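You operate a simulated robot arm through the tools that you are given. There is no shell and no other tool. Be economical: measure what you need, move in short steps, check, and stop when the job is done.

Carry out the task below with a simulated robot arm. There is one attempt and no reset: what you move stays moved.

TASK
Slide the blue tube cup along the top of the desk until it stands next to the white gasket.

It is judged by the outcome, as a careful person would: the job done as asked, and still so three seconds after it is handed in. It fails if anything else is knocked over, pushed out of place, dropped, spilled or broken.

THE ROBOT
A 6-joint arm with a two-finger parallel gripper, fixed in place. Base frame: the origin is at the foot of the arm, x ahead of it, y to its left, z up; the work surface is at about z = 760. Lengths are in mm, angles in degrees, forces in N, time in s.
With the tool pointing down near the work surface it reaches from about 240 to 640 mm from the base axis. Its first joint turns from -66.0 to 66.0 degrees. Payload 2.7 kg.
Tool frame: the origin (TCP) lies between the finger pads and is the grasp point; the fingertips stand 23 mm ahead of it; z points along the fingers, y is the line along which they close. The gripper opens to 94 mm. The fingers are 38 mm wide and 10 mm thick; the gripper's body (54 by 96 mm) begins 39 mm behind the TCP.
Orientation is that of the tool frame in the base frame, as a unit quaternion [x, y, z, w]. With the fingers straight down and closing along the base's y, the tool's x points along the base's -x, its y along +y and its z along -z.

THE INTERFACE
- The arm moves only by the tool drive_tool. Its argument "plan" is text: rows parted by semicolons, each of 7 numbers parted by spaces: the shift along the base's x, y, z in mm, then the turn, a rotation vector about the base's x, y, z in degrees, then the gripper command, from -1 (shut) to 1 (fully open), values between in proportion. In form: x y z wx wy wz fingers; .... A call has 1 to 12 rows; each row is the pose to reach, as a shift and turn from the pose commanded when the call began. A row lasts 0.2 s, in which the tool goes at most 50 mm and 8.6 degrees; a call with a longer step from one row to the next is refused whole, and so is a gripper value outside its range. A pose out of reach is approached as far as the arm can. The call stops where the force on the tool passes 40 N (or 10 N more than at its start, if that is more) or the arm is blocked; 0.2 s more then pass. The fingers move at their own pace (about 45 mm/s each) and stop on an object; they squeeze with about 38 N. The grip force told is the motor's: it shows also when the fingers shut on nothing. Time passes only in rows, and 0.2 s behind the last, so rows that repeat a pose let the fingers close. It gives the time, the measured TCP pose, the force on the tool (base axes), the opening and the grip force at its end, in the units of the frame above (readings bear some noise), and new pictures: "show" is both (left out), scene, wrist or none.
- Cameras (640 x 400 px; columns grow to the right, rows downward): "scene" is fixed at [96.4, -474.4, 1388.2]; the picture's right is [0.36, -0.93, 0.00], its down [-0.76, -0.30, -0.58] and it looks along [0.54, 0.21, -0.82] (base axes); focal length 360 px, centre (320, 200). "wrist" rides on the gripper at [-39, 0, -44] in the tool frame; the picture's right is [0.00, -1.00, 0.00], its down [0.97, 0.00, -0.24] and it looks along [0.24, 0.00, 0.97] (tool axes); focal length 218 px, centre (320, 200).
- pixel_to_xyz(camera, pixels): for up to 12 pixels [column, row] of the newest picture of that camera ("zoom" is the newest enlarged one), the place [x, y, z] in the base frame of the surface seen there, good to about 2 mm, but the place of the scene camera against the robot may be out by one fixed shift of up to 25 mm in any direction. No time passes.
- close_up(camera, box): a new picture of the part [left, top, right, bottom] of that camera's present view, enlarged. No time passes.
- hand_in(): hands the job in; it is judged then, once.

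Work in short steps. Measure before you move; look again where a grasp or a placing could have gone wrong, and mend it. You have 60 turns and 120 pictures in all, the two below and enlarged ones among them. Open the gripper and draw the arm clear of the work before you hand the job in, unless the task says otherwise; then end with one line.

The tools are called after "Emit:" as name(argument=value, ...) on one line, values as JSON. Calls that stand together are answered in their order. drive_tool: Moves the arm, as the interface text tells. Its arguments: {"type":"object","properties":{"plan":{"type":"string"},"show":{"type":"string","enum":["both","scene","wrist","none"]}},"required":["plan"]} The other tools are called the same way: pixel_to_xyz (camera, pixels) gives the place of the surface under pixels of a picture; close_up (camera, box) takes an enlarged picture of a part of a camera's view; hand_in () hands the job in.

At the start:

```text
clock: 0.0
position: [279.8, -318.1, 1029.9]
tool_rot: [-0.001, 1.0, -0.001, 0.0]
force: [0.2, 0.1, 0.3]
grip_width: 94.3
finger_force: 0.1
```

scene: 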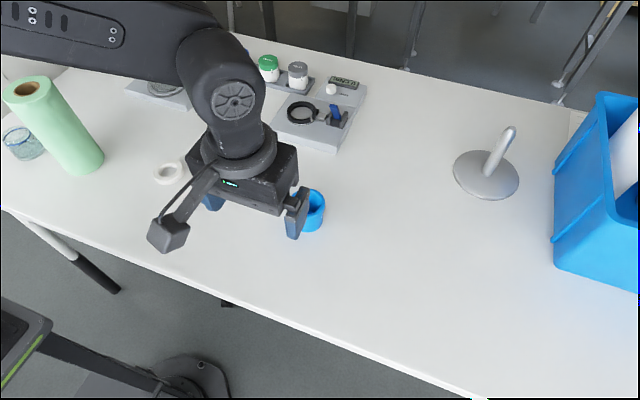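
wrist: 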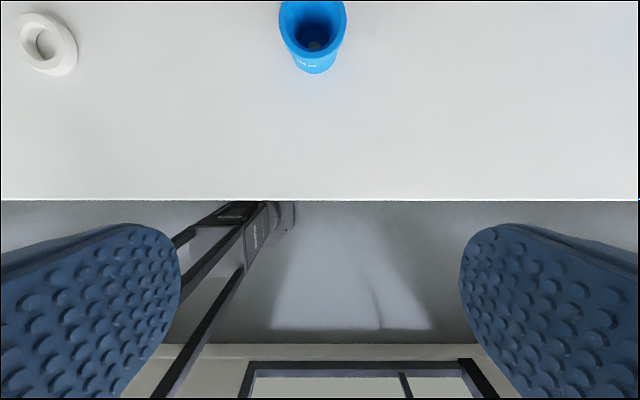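

The wrist view shows the blue cup at about (313,35) and the white gasket at about (47,43). I'll measure both.

Emit:
pixel_to_xyz(camera="wrist", pixels=[[313, 6], [283, 25], [343, 25], [313, 62], [313, 71], [313, 45], [47, 43], [22, 40], [76, 50], [50, 74], [45, 14], [313, 120]])

Emit:
pixel_to_xyz(camera="scene", pixels=[[316, 195], [322, 212], [312, 226], [168, 172], [155, 172], [183, 172], [168, 162], [168, 183], [400, 200]])

Emit:
close_up(camera="scene", box=[120, 120, 360, 270])

```text
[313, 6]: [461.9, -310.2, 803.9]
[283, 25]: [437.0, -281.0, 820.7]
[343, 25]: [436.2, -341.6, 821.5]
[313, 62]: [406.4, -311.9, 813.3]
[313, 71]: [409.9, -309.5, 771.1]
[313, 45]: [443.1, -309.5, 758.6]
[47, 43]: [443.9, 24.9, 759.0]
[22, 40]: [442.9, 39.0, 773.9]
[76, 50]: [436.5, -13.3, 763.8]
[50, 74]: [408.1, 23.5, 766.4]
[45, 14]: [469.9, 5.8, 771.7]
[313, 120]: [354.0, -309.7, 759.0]
```

```text
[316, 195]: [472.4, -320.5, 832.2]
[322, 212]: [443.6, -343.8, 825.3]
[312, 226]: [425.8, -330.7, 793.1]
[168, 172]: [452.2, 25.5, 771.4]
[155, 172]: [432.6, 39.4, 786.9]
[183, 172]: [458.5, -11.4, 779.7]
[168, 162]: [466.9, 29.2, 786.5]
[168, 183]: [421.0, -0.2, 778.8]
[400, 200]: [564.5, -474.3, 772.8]
```

```text
2.67 times, centred on (240, 195) of scene
```

zoom: 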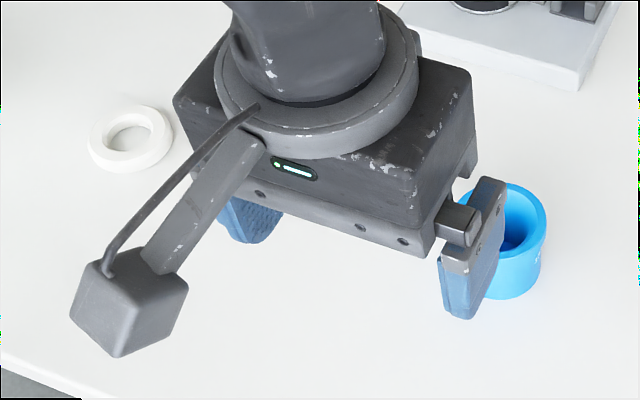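

The hand carries a box on a bracket, at scene (168,235). I need to know its height and offset before lowering, and where the tray's near edge is.

Emit:
pixel_to_xyz(camera="scene", pixels=[[168, 225], [165, 245], [180, 238], [150, 235], [205, 185], [245, 175], [298, 210], [330, 150], [270, 130], [60, 170], [160, 100]])

Emit:
drive_tool(plan="0 0 0 0 0 8.5 1; 0 0 0 0 0 17 1; 0 0 0 0 0 25.5 1; 0 0 0 0 0 34 1; 0 0 0 0 0 42.5 1")

```text
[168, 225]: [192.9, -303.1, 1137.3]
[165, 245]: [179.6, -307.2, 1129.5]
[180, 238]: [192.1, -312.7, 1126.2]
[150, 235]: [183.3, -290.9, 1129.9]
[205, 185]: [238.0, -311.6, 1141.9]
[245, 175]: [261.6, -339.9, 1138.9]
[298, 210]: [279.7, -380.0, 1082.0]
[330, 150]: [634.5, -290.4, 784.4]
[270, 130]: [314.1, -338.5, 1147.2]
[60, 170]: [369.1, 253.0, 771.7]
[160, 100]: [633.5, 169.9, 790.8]
```

```text
clock: 1.2
position: [280.8, -316.5, 1031.2]
tool_rot: [-0.363, 0.932, -0.001, 0.0]
force: [0.0, 1.2, -0.6]
grip_width: 93.8
finger_force: 0.1
```

scene: 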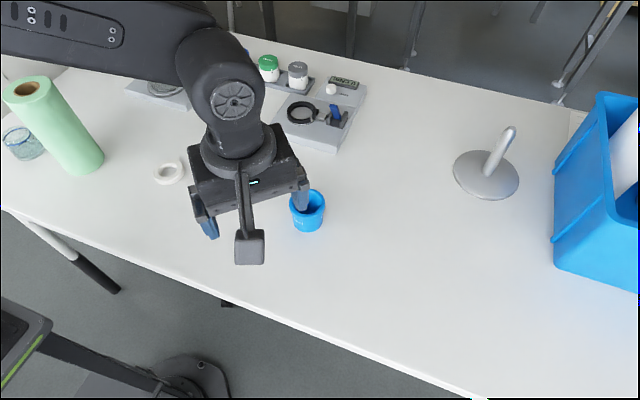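
wrist: 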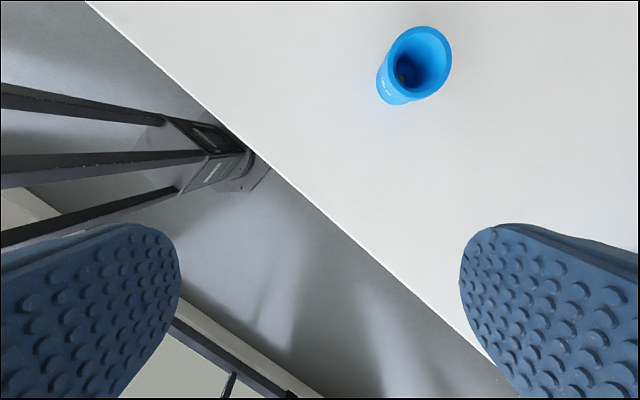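

The bracket box sits about 100 mm above the TCP on the tool's +x side. A +90° turn puts it on the −y side, away from the gasket. I'll finish the turn and move above the cup at (437,-311), staying high.

Emit:
drive_tool(plan="25 1 0 0 0 8 1; 50 2 0 0 0 16 1; 75 3 -20 0 0 24 1; 100 4 -40 0 0 32 1; 125 5 -60 0 0 40 1; 157 6 -80 0 0 47.5 1; 157 6 -100 0 0 47.5 1; 157 6 -100 0 0 47.5 1")

```text
clock: 3.0
position: [436.8, -310.6, 931.2]
tool_rot: [0.707, -0.707, 0.001, -0.001]
force: [-0.8, -0.2, 0.2]
grip_width: 94.0
finger_force: 0.0
```

scene: 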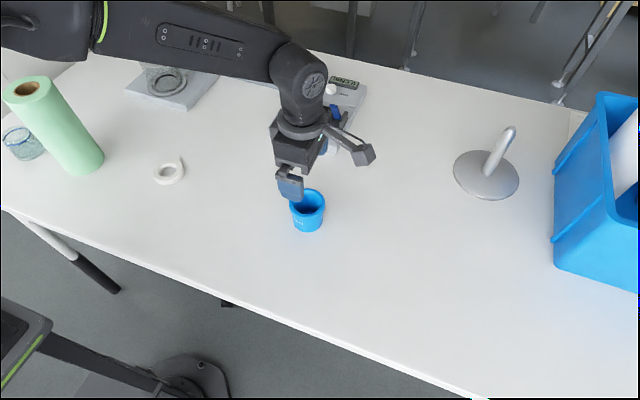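
wrist: 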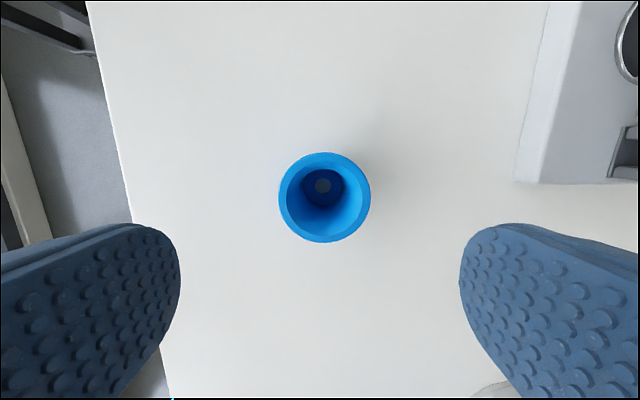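

The wrist view looks straight down on the cup, centred near (324,197). I'll measure its rim and the tray edge.

Emit:
pixel_to_xyz(camera="wrist", pixels=[[283, 197], [367, 197], [324, 156], [324, 239], [520, 180], [516, 178], [324, 186], [324, 270]])

Emit:
close_up(camera="scene", box=[130, 120, 370, 270])

```text
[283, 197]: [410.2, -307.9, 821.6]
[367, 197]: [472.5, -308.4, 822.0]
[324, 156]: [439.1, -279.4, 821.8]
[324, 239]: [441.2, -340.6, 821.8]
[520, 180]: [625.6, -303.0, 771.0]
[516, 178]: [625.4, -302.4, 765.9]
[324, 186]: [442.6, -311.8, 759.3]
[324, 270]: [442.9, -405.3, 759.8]
```

```text
2.67 times, centred on (250, 195) of scene
```

zoom: 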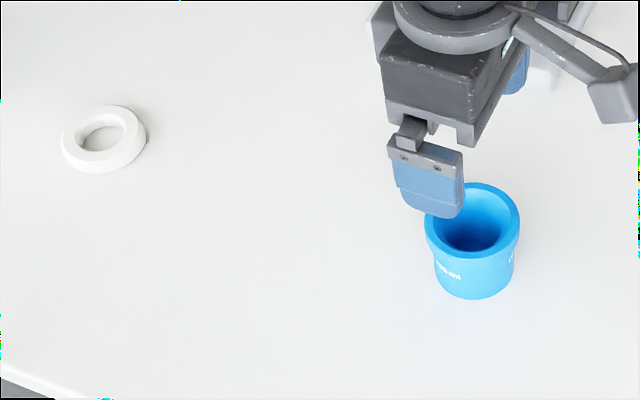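

The cup is centred at (441,-310), with a 62 mm rim at z 822. I'll lower with the fingers on its −x and +x sides to TCP z ≈ 793, which leaves the tips about 10 mm above the desk.

Emit:
drive_tool(plan="4 0.5 -30 0 0 0 1; 4 0.5 -60 0 0 0 1; 4 0.5 -85 0 0 0 1; 4 0.5 -105 0 0 0 1; 4 0.5 -120 0 0 0 1; 4 0.5 -130 0 0 0 1; 4 0.5 -138 0 0 0 1; 4 0.5 -138 0 0 0 1")

```text
clock: 4.8
position: [440.0, -310.4, 793.5]
tool_rot: [0.708, -0.706, 0.0, -0.001]
force: [0.0, -0.2, -0.8]
grip_width: 94.0
finger_force: 0.1
```

scene: 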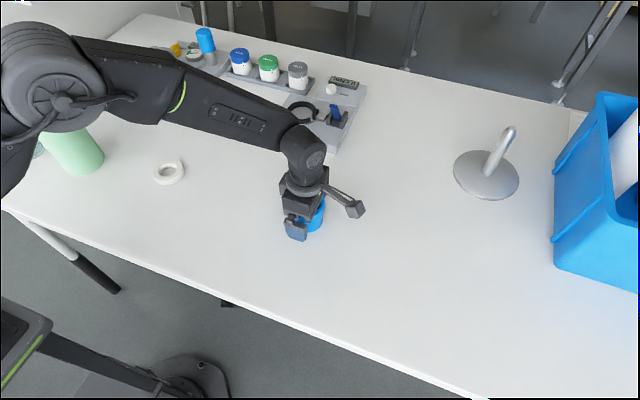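
wrist: 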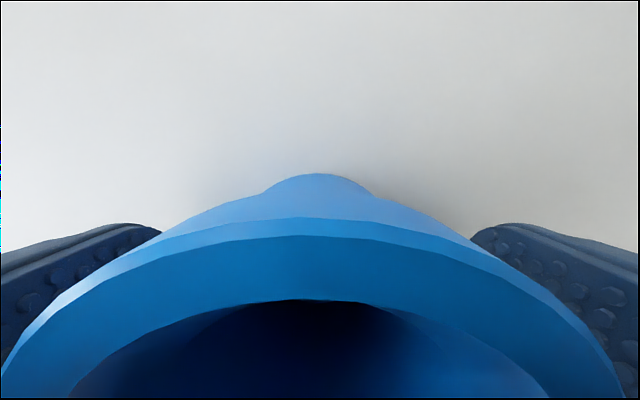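

The fingers straddle the cup with no contact force. I'll close them.

Emit:
drive_tool(plan="0 0 0 0 0 0 0.6; 0 0 0 0 0 0 0.2; 0 0 0 0 0 0 -0.2; 0 0 0 0 0 0 -0.2; 0 0 0 0 0 0 -0.2")

```text
clock: 6.0
position: [441.0, -310.0, 793.3]
tool_rot: [0.708, -0.707, 0.002, 0.0]
force: [-0.9, -0.1, 0.2]
grip_width: 63.7
finger_force: 37.6
```

scene: 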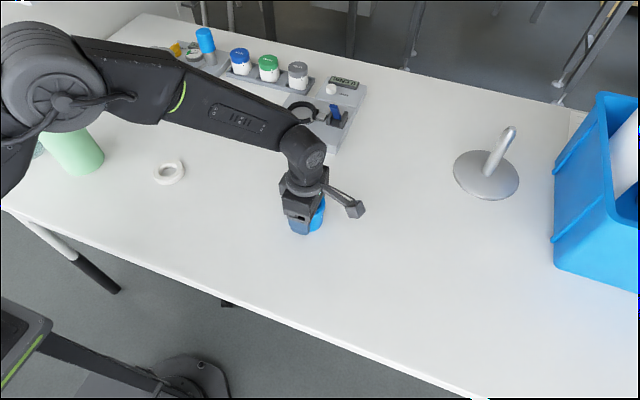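
wrist: 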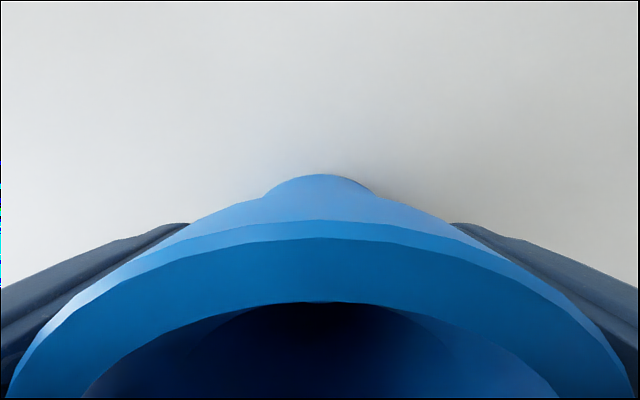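

It is gripped at 63.7 mm and the cup is still upright on the desk. I'll slide it level along +y, half the way first.

Emit:
drive_tool(plan="0 6 0 0 0 0 -0.2; 0 18 0 0 0 0 -0.2; 0 32 0 0 0 0 -0.2; 0 46 0 0 0 0 -0.2; 0 60 0 0 0 0 -0.2; 0 74 0 0 0 0 -0.2; 0 88 0 0 0 0 -0.2; 0 102 0 0 0 0 -0.2; 0 116 0 0 0 0 -0.2; 0 130 0 0 0 0 -0.2; 0 142 0 0 0 0 -0.2; 0 150 0 0 0 0 -0.2")

```text
clock: 8.6
position: [443.0, -161.0, 793.5]
tool_rot: [0.708, -0.706, 0.0, 0.0]
force: [-0.5, -1.1, 0.5]
grip_width: 63.5
finger_force: 38.1
```

scene: 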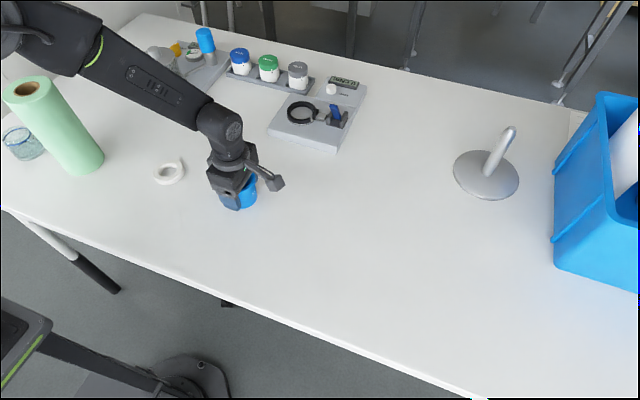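
wrist: 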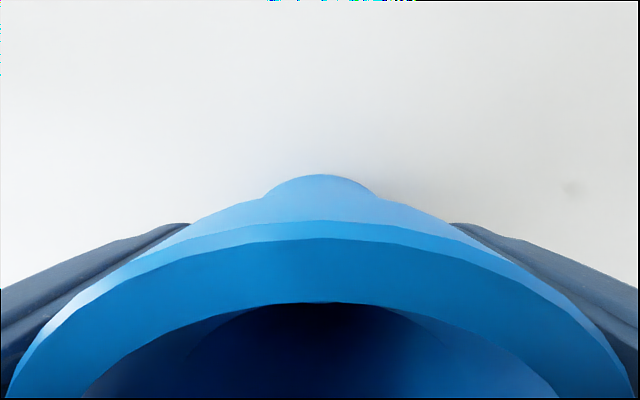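

The slide is going cleanly, with side force around 1 N. I'll re-measure the gasket now that it is unobstructed, along with the cup in the same picture for the relative offset.

Emit:
close_up(camera="scene", box=[130, 130, 290, 230])

```text
4.00 times, centred on (210, 180) of scene
```

zoom: 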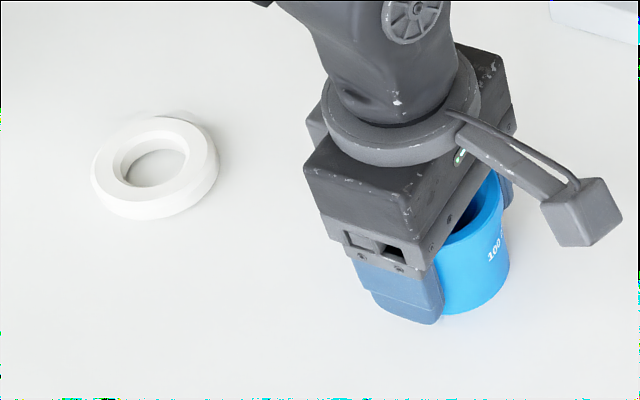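

Emit:
pixel_to_xyz(camera="zoom", pixels=[[212, 160], [216, 175], [206, 195], [200, 128], [96, 165], [120, 210], [160, 214], [155, 120], [155, 170], [500, 215], [470, 290], [400, 310]])

```text
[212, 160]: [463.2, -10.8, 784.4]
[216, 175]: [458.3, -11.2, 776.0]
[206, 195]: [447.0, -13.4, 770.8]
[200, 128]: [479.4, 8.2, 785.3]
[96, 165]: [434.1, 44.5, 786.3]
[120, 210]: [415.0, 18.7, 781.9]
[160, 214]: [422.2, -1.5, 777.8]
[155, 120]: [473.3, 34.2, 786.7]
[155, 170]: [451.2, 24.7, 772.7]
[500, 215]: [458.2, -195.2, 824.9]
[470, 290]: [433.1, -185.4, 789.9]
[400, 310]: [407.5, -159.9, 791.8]
```

The gasket's near edge is at y ≈ -16 and its centre is about (441,14). I'll slide on to y ≈ -68 and check the gap in the wrist view.

Emit:
drive_tool(plan="0 6 0 0 0 0 -0.2; -1 18 0 0 0 0 -0.2; -1 30 0 0 0 0 -0.2; -1 42 0 0 0 0 -0.2; -1 54 0 0 0 0 -0.2; -1 66 0 0 0 0 -0.2; -1 76 0 0 0 0 -0.2; -1 84 0 0 0 0 -0.2; -1 90 0 0 0 0 -0.2; -1 93 0 0 0 0 -0.2")

```text
clock: 10.8
position: [440.2, -67.7, 793.3]
tool_rot: [0.708, -0.707, 0.0, 0.0]
force: [0.7, -0.1, 0.4]
grip_width: 63.5
finger_force: 38.1
```

scene: 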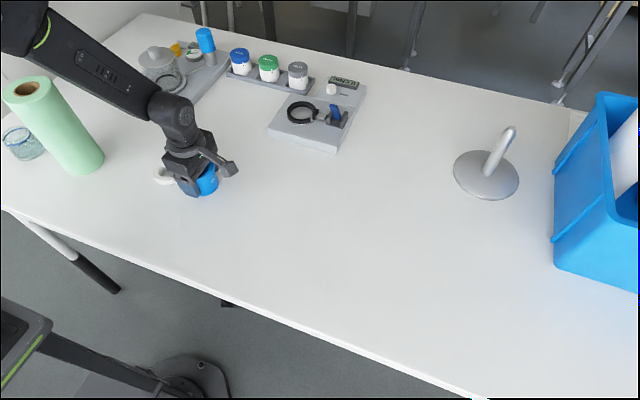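
wrist: 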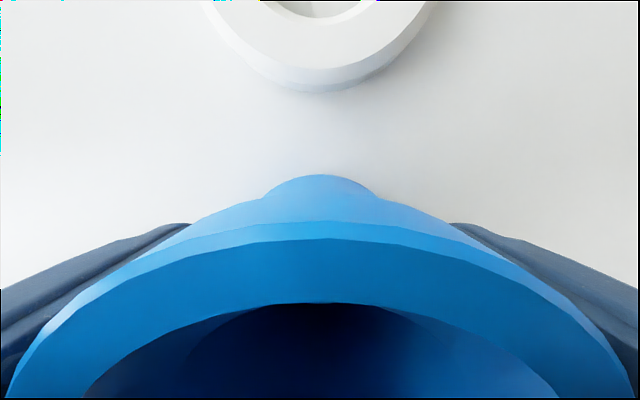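

Emit:
pixel_to_xyz(camera="wrist", pixels=[[320, 90], [320, 94], [320, 176], [320, 170], [320, 220], [320, 75]])

```text
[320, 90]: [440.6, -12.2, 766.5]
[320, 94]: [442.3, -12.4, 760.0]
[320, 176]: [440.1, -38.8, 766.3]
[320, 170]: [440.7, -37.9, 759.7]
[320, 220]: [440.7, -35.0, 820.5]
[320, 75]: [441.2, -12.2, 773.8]
```

The gasket's edge is at y ≈ -12 and the cup's front is at about -36, a gap of roughly 23 mm. I'll advance 16 mm slowly to leave about 7 mm.

Emit:
drive_tool(plan="0 4 0 0 0 0 -0.2; 0 8 0 0 0 0 -0.2; 0 12 0 0 0 0 -0.2; 0 15 0 0 0 0 -0.2; 0 16 0 0 0 0 -0.2; 0 16 0 0 0 0 -0.2")

```text
clock: 12.2
position: [441.1, -53.3, 792.6]
tool_rot: [0.708, -0.707, 0.0, -0.001]
force: [-0.4, 0.0, 0.8]
grip_width: 63.4
finger_force: 37.9
```

scene: 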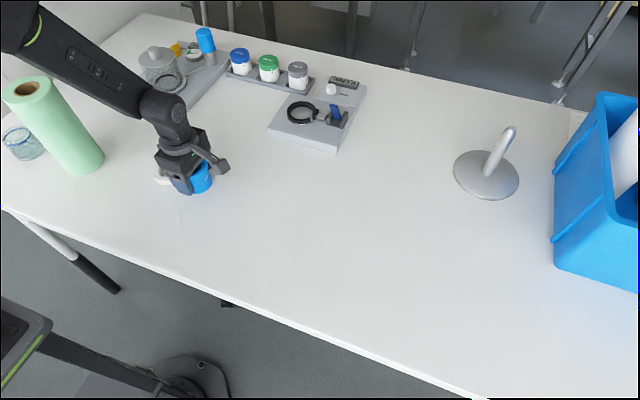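
wrist: 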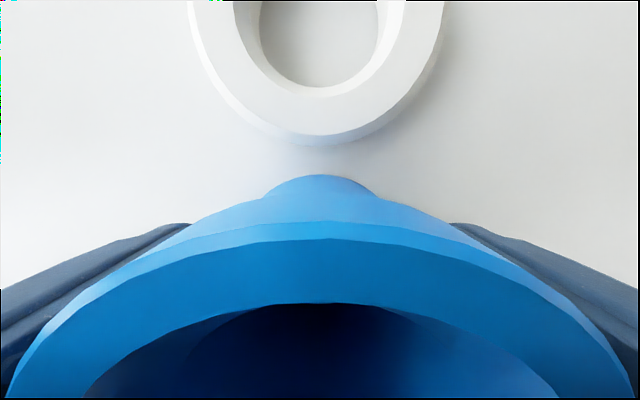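

The cup stands close to the gasket with a small clear gap (wrist rows 147–175). I'll open fully, leaving time for the fingers to part.

Emit:
drive_tool(plan="0 0 0 0 0 0 0.1; 0 0 0 0 0 0 0.5; 0 0 0 0 0 0 1; 0 0 0 0 0 0 1; 0 0 0 0 0 0 1", show="wrist")

```text
clock: 13.4
position: [440.6, -51.4, 793.0]
tool_rot: [0.708, -0.707, 0.0, -0.001]
force: [-0.5, 0.9, -1.1]
grip_width: 94.1
finger_force: 0.1
```

wrist: 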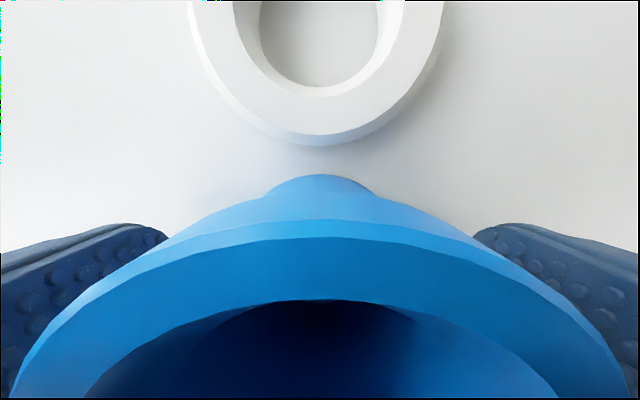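

The fingers are open and the cup has not moved. I'll lift straight up, then draw back towards −y.

Emit:
drive_tool(plan="0 0 10 0 0 0 1; 0 0 25 0 0 0 1; 0 0 50 0 0 0 1; 0 0 80 0 0 0 1; 0 0 115 0 0 0 1; 0 0 150 0 0 0 1; 0 -35 170 0 0 0 1; 0 -75 180 0 0 0 1; 0 -115 190 0 0 0 1; 0 -155 190 0 0 0 1; 0 -190 190 0 0 0 1; 0 -190 190 0 0 0 1")

Emit:
close_up(camera="scene", box=[110, 120, 270, 220])

```text
clock: 16.0
position: [441.5, -242.6, 983.3]
tool_rot: [0.708, -0.707, 0.001, 0.0]
force: [0.2, 0.7, 0.1]
grip_width: 94.1
finger_force: 0.2
```

scene: 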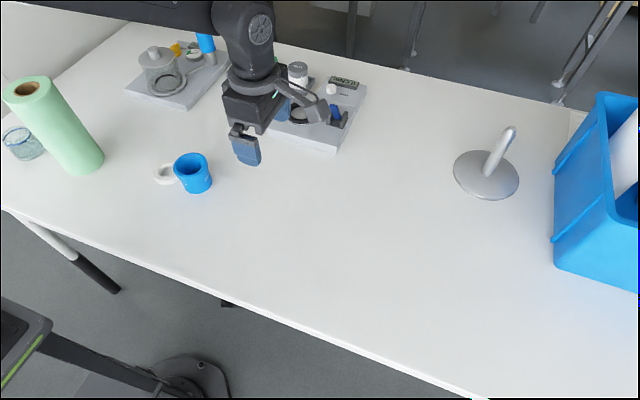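
wrist: 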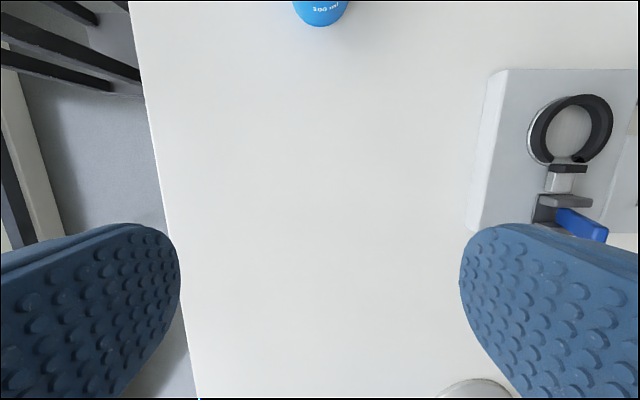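

```text
4.00 times, centred on (190, 170) of scene
```

zoom: 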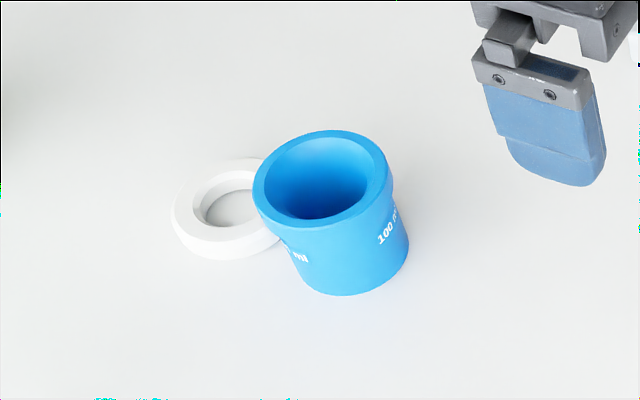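

The cup stands upright right beside the gasket, the gasket has not moved, and the arm is clear. I'm handing it in.

Emit:
hand_in()

```text
The job is handed in.
```

The blue tube cup was slid along the desk and now stands upright about 7 mm from the white gasket; nothing else was moved.
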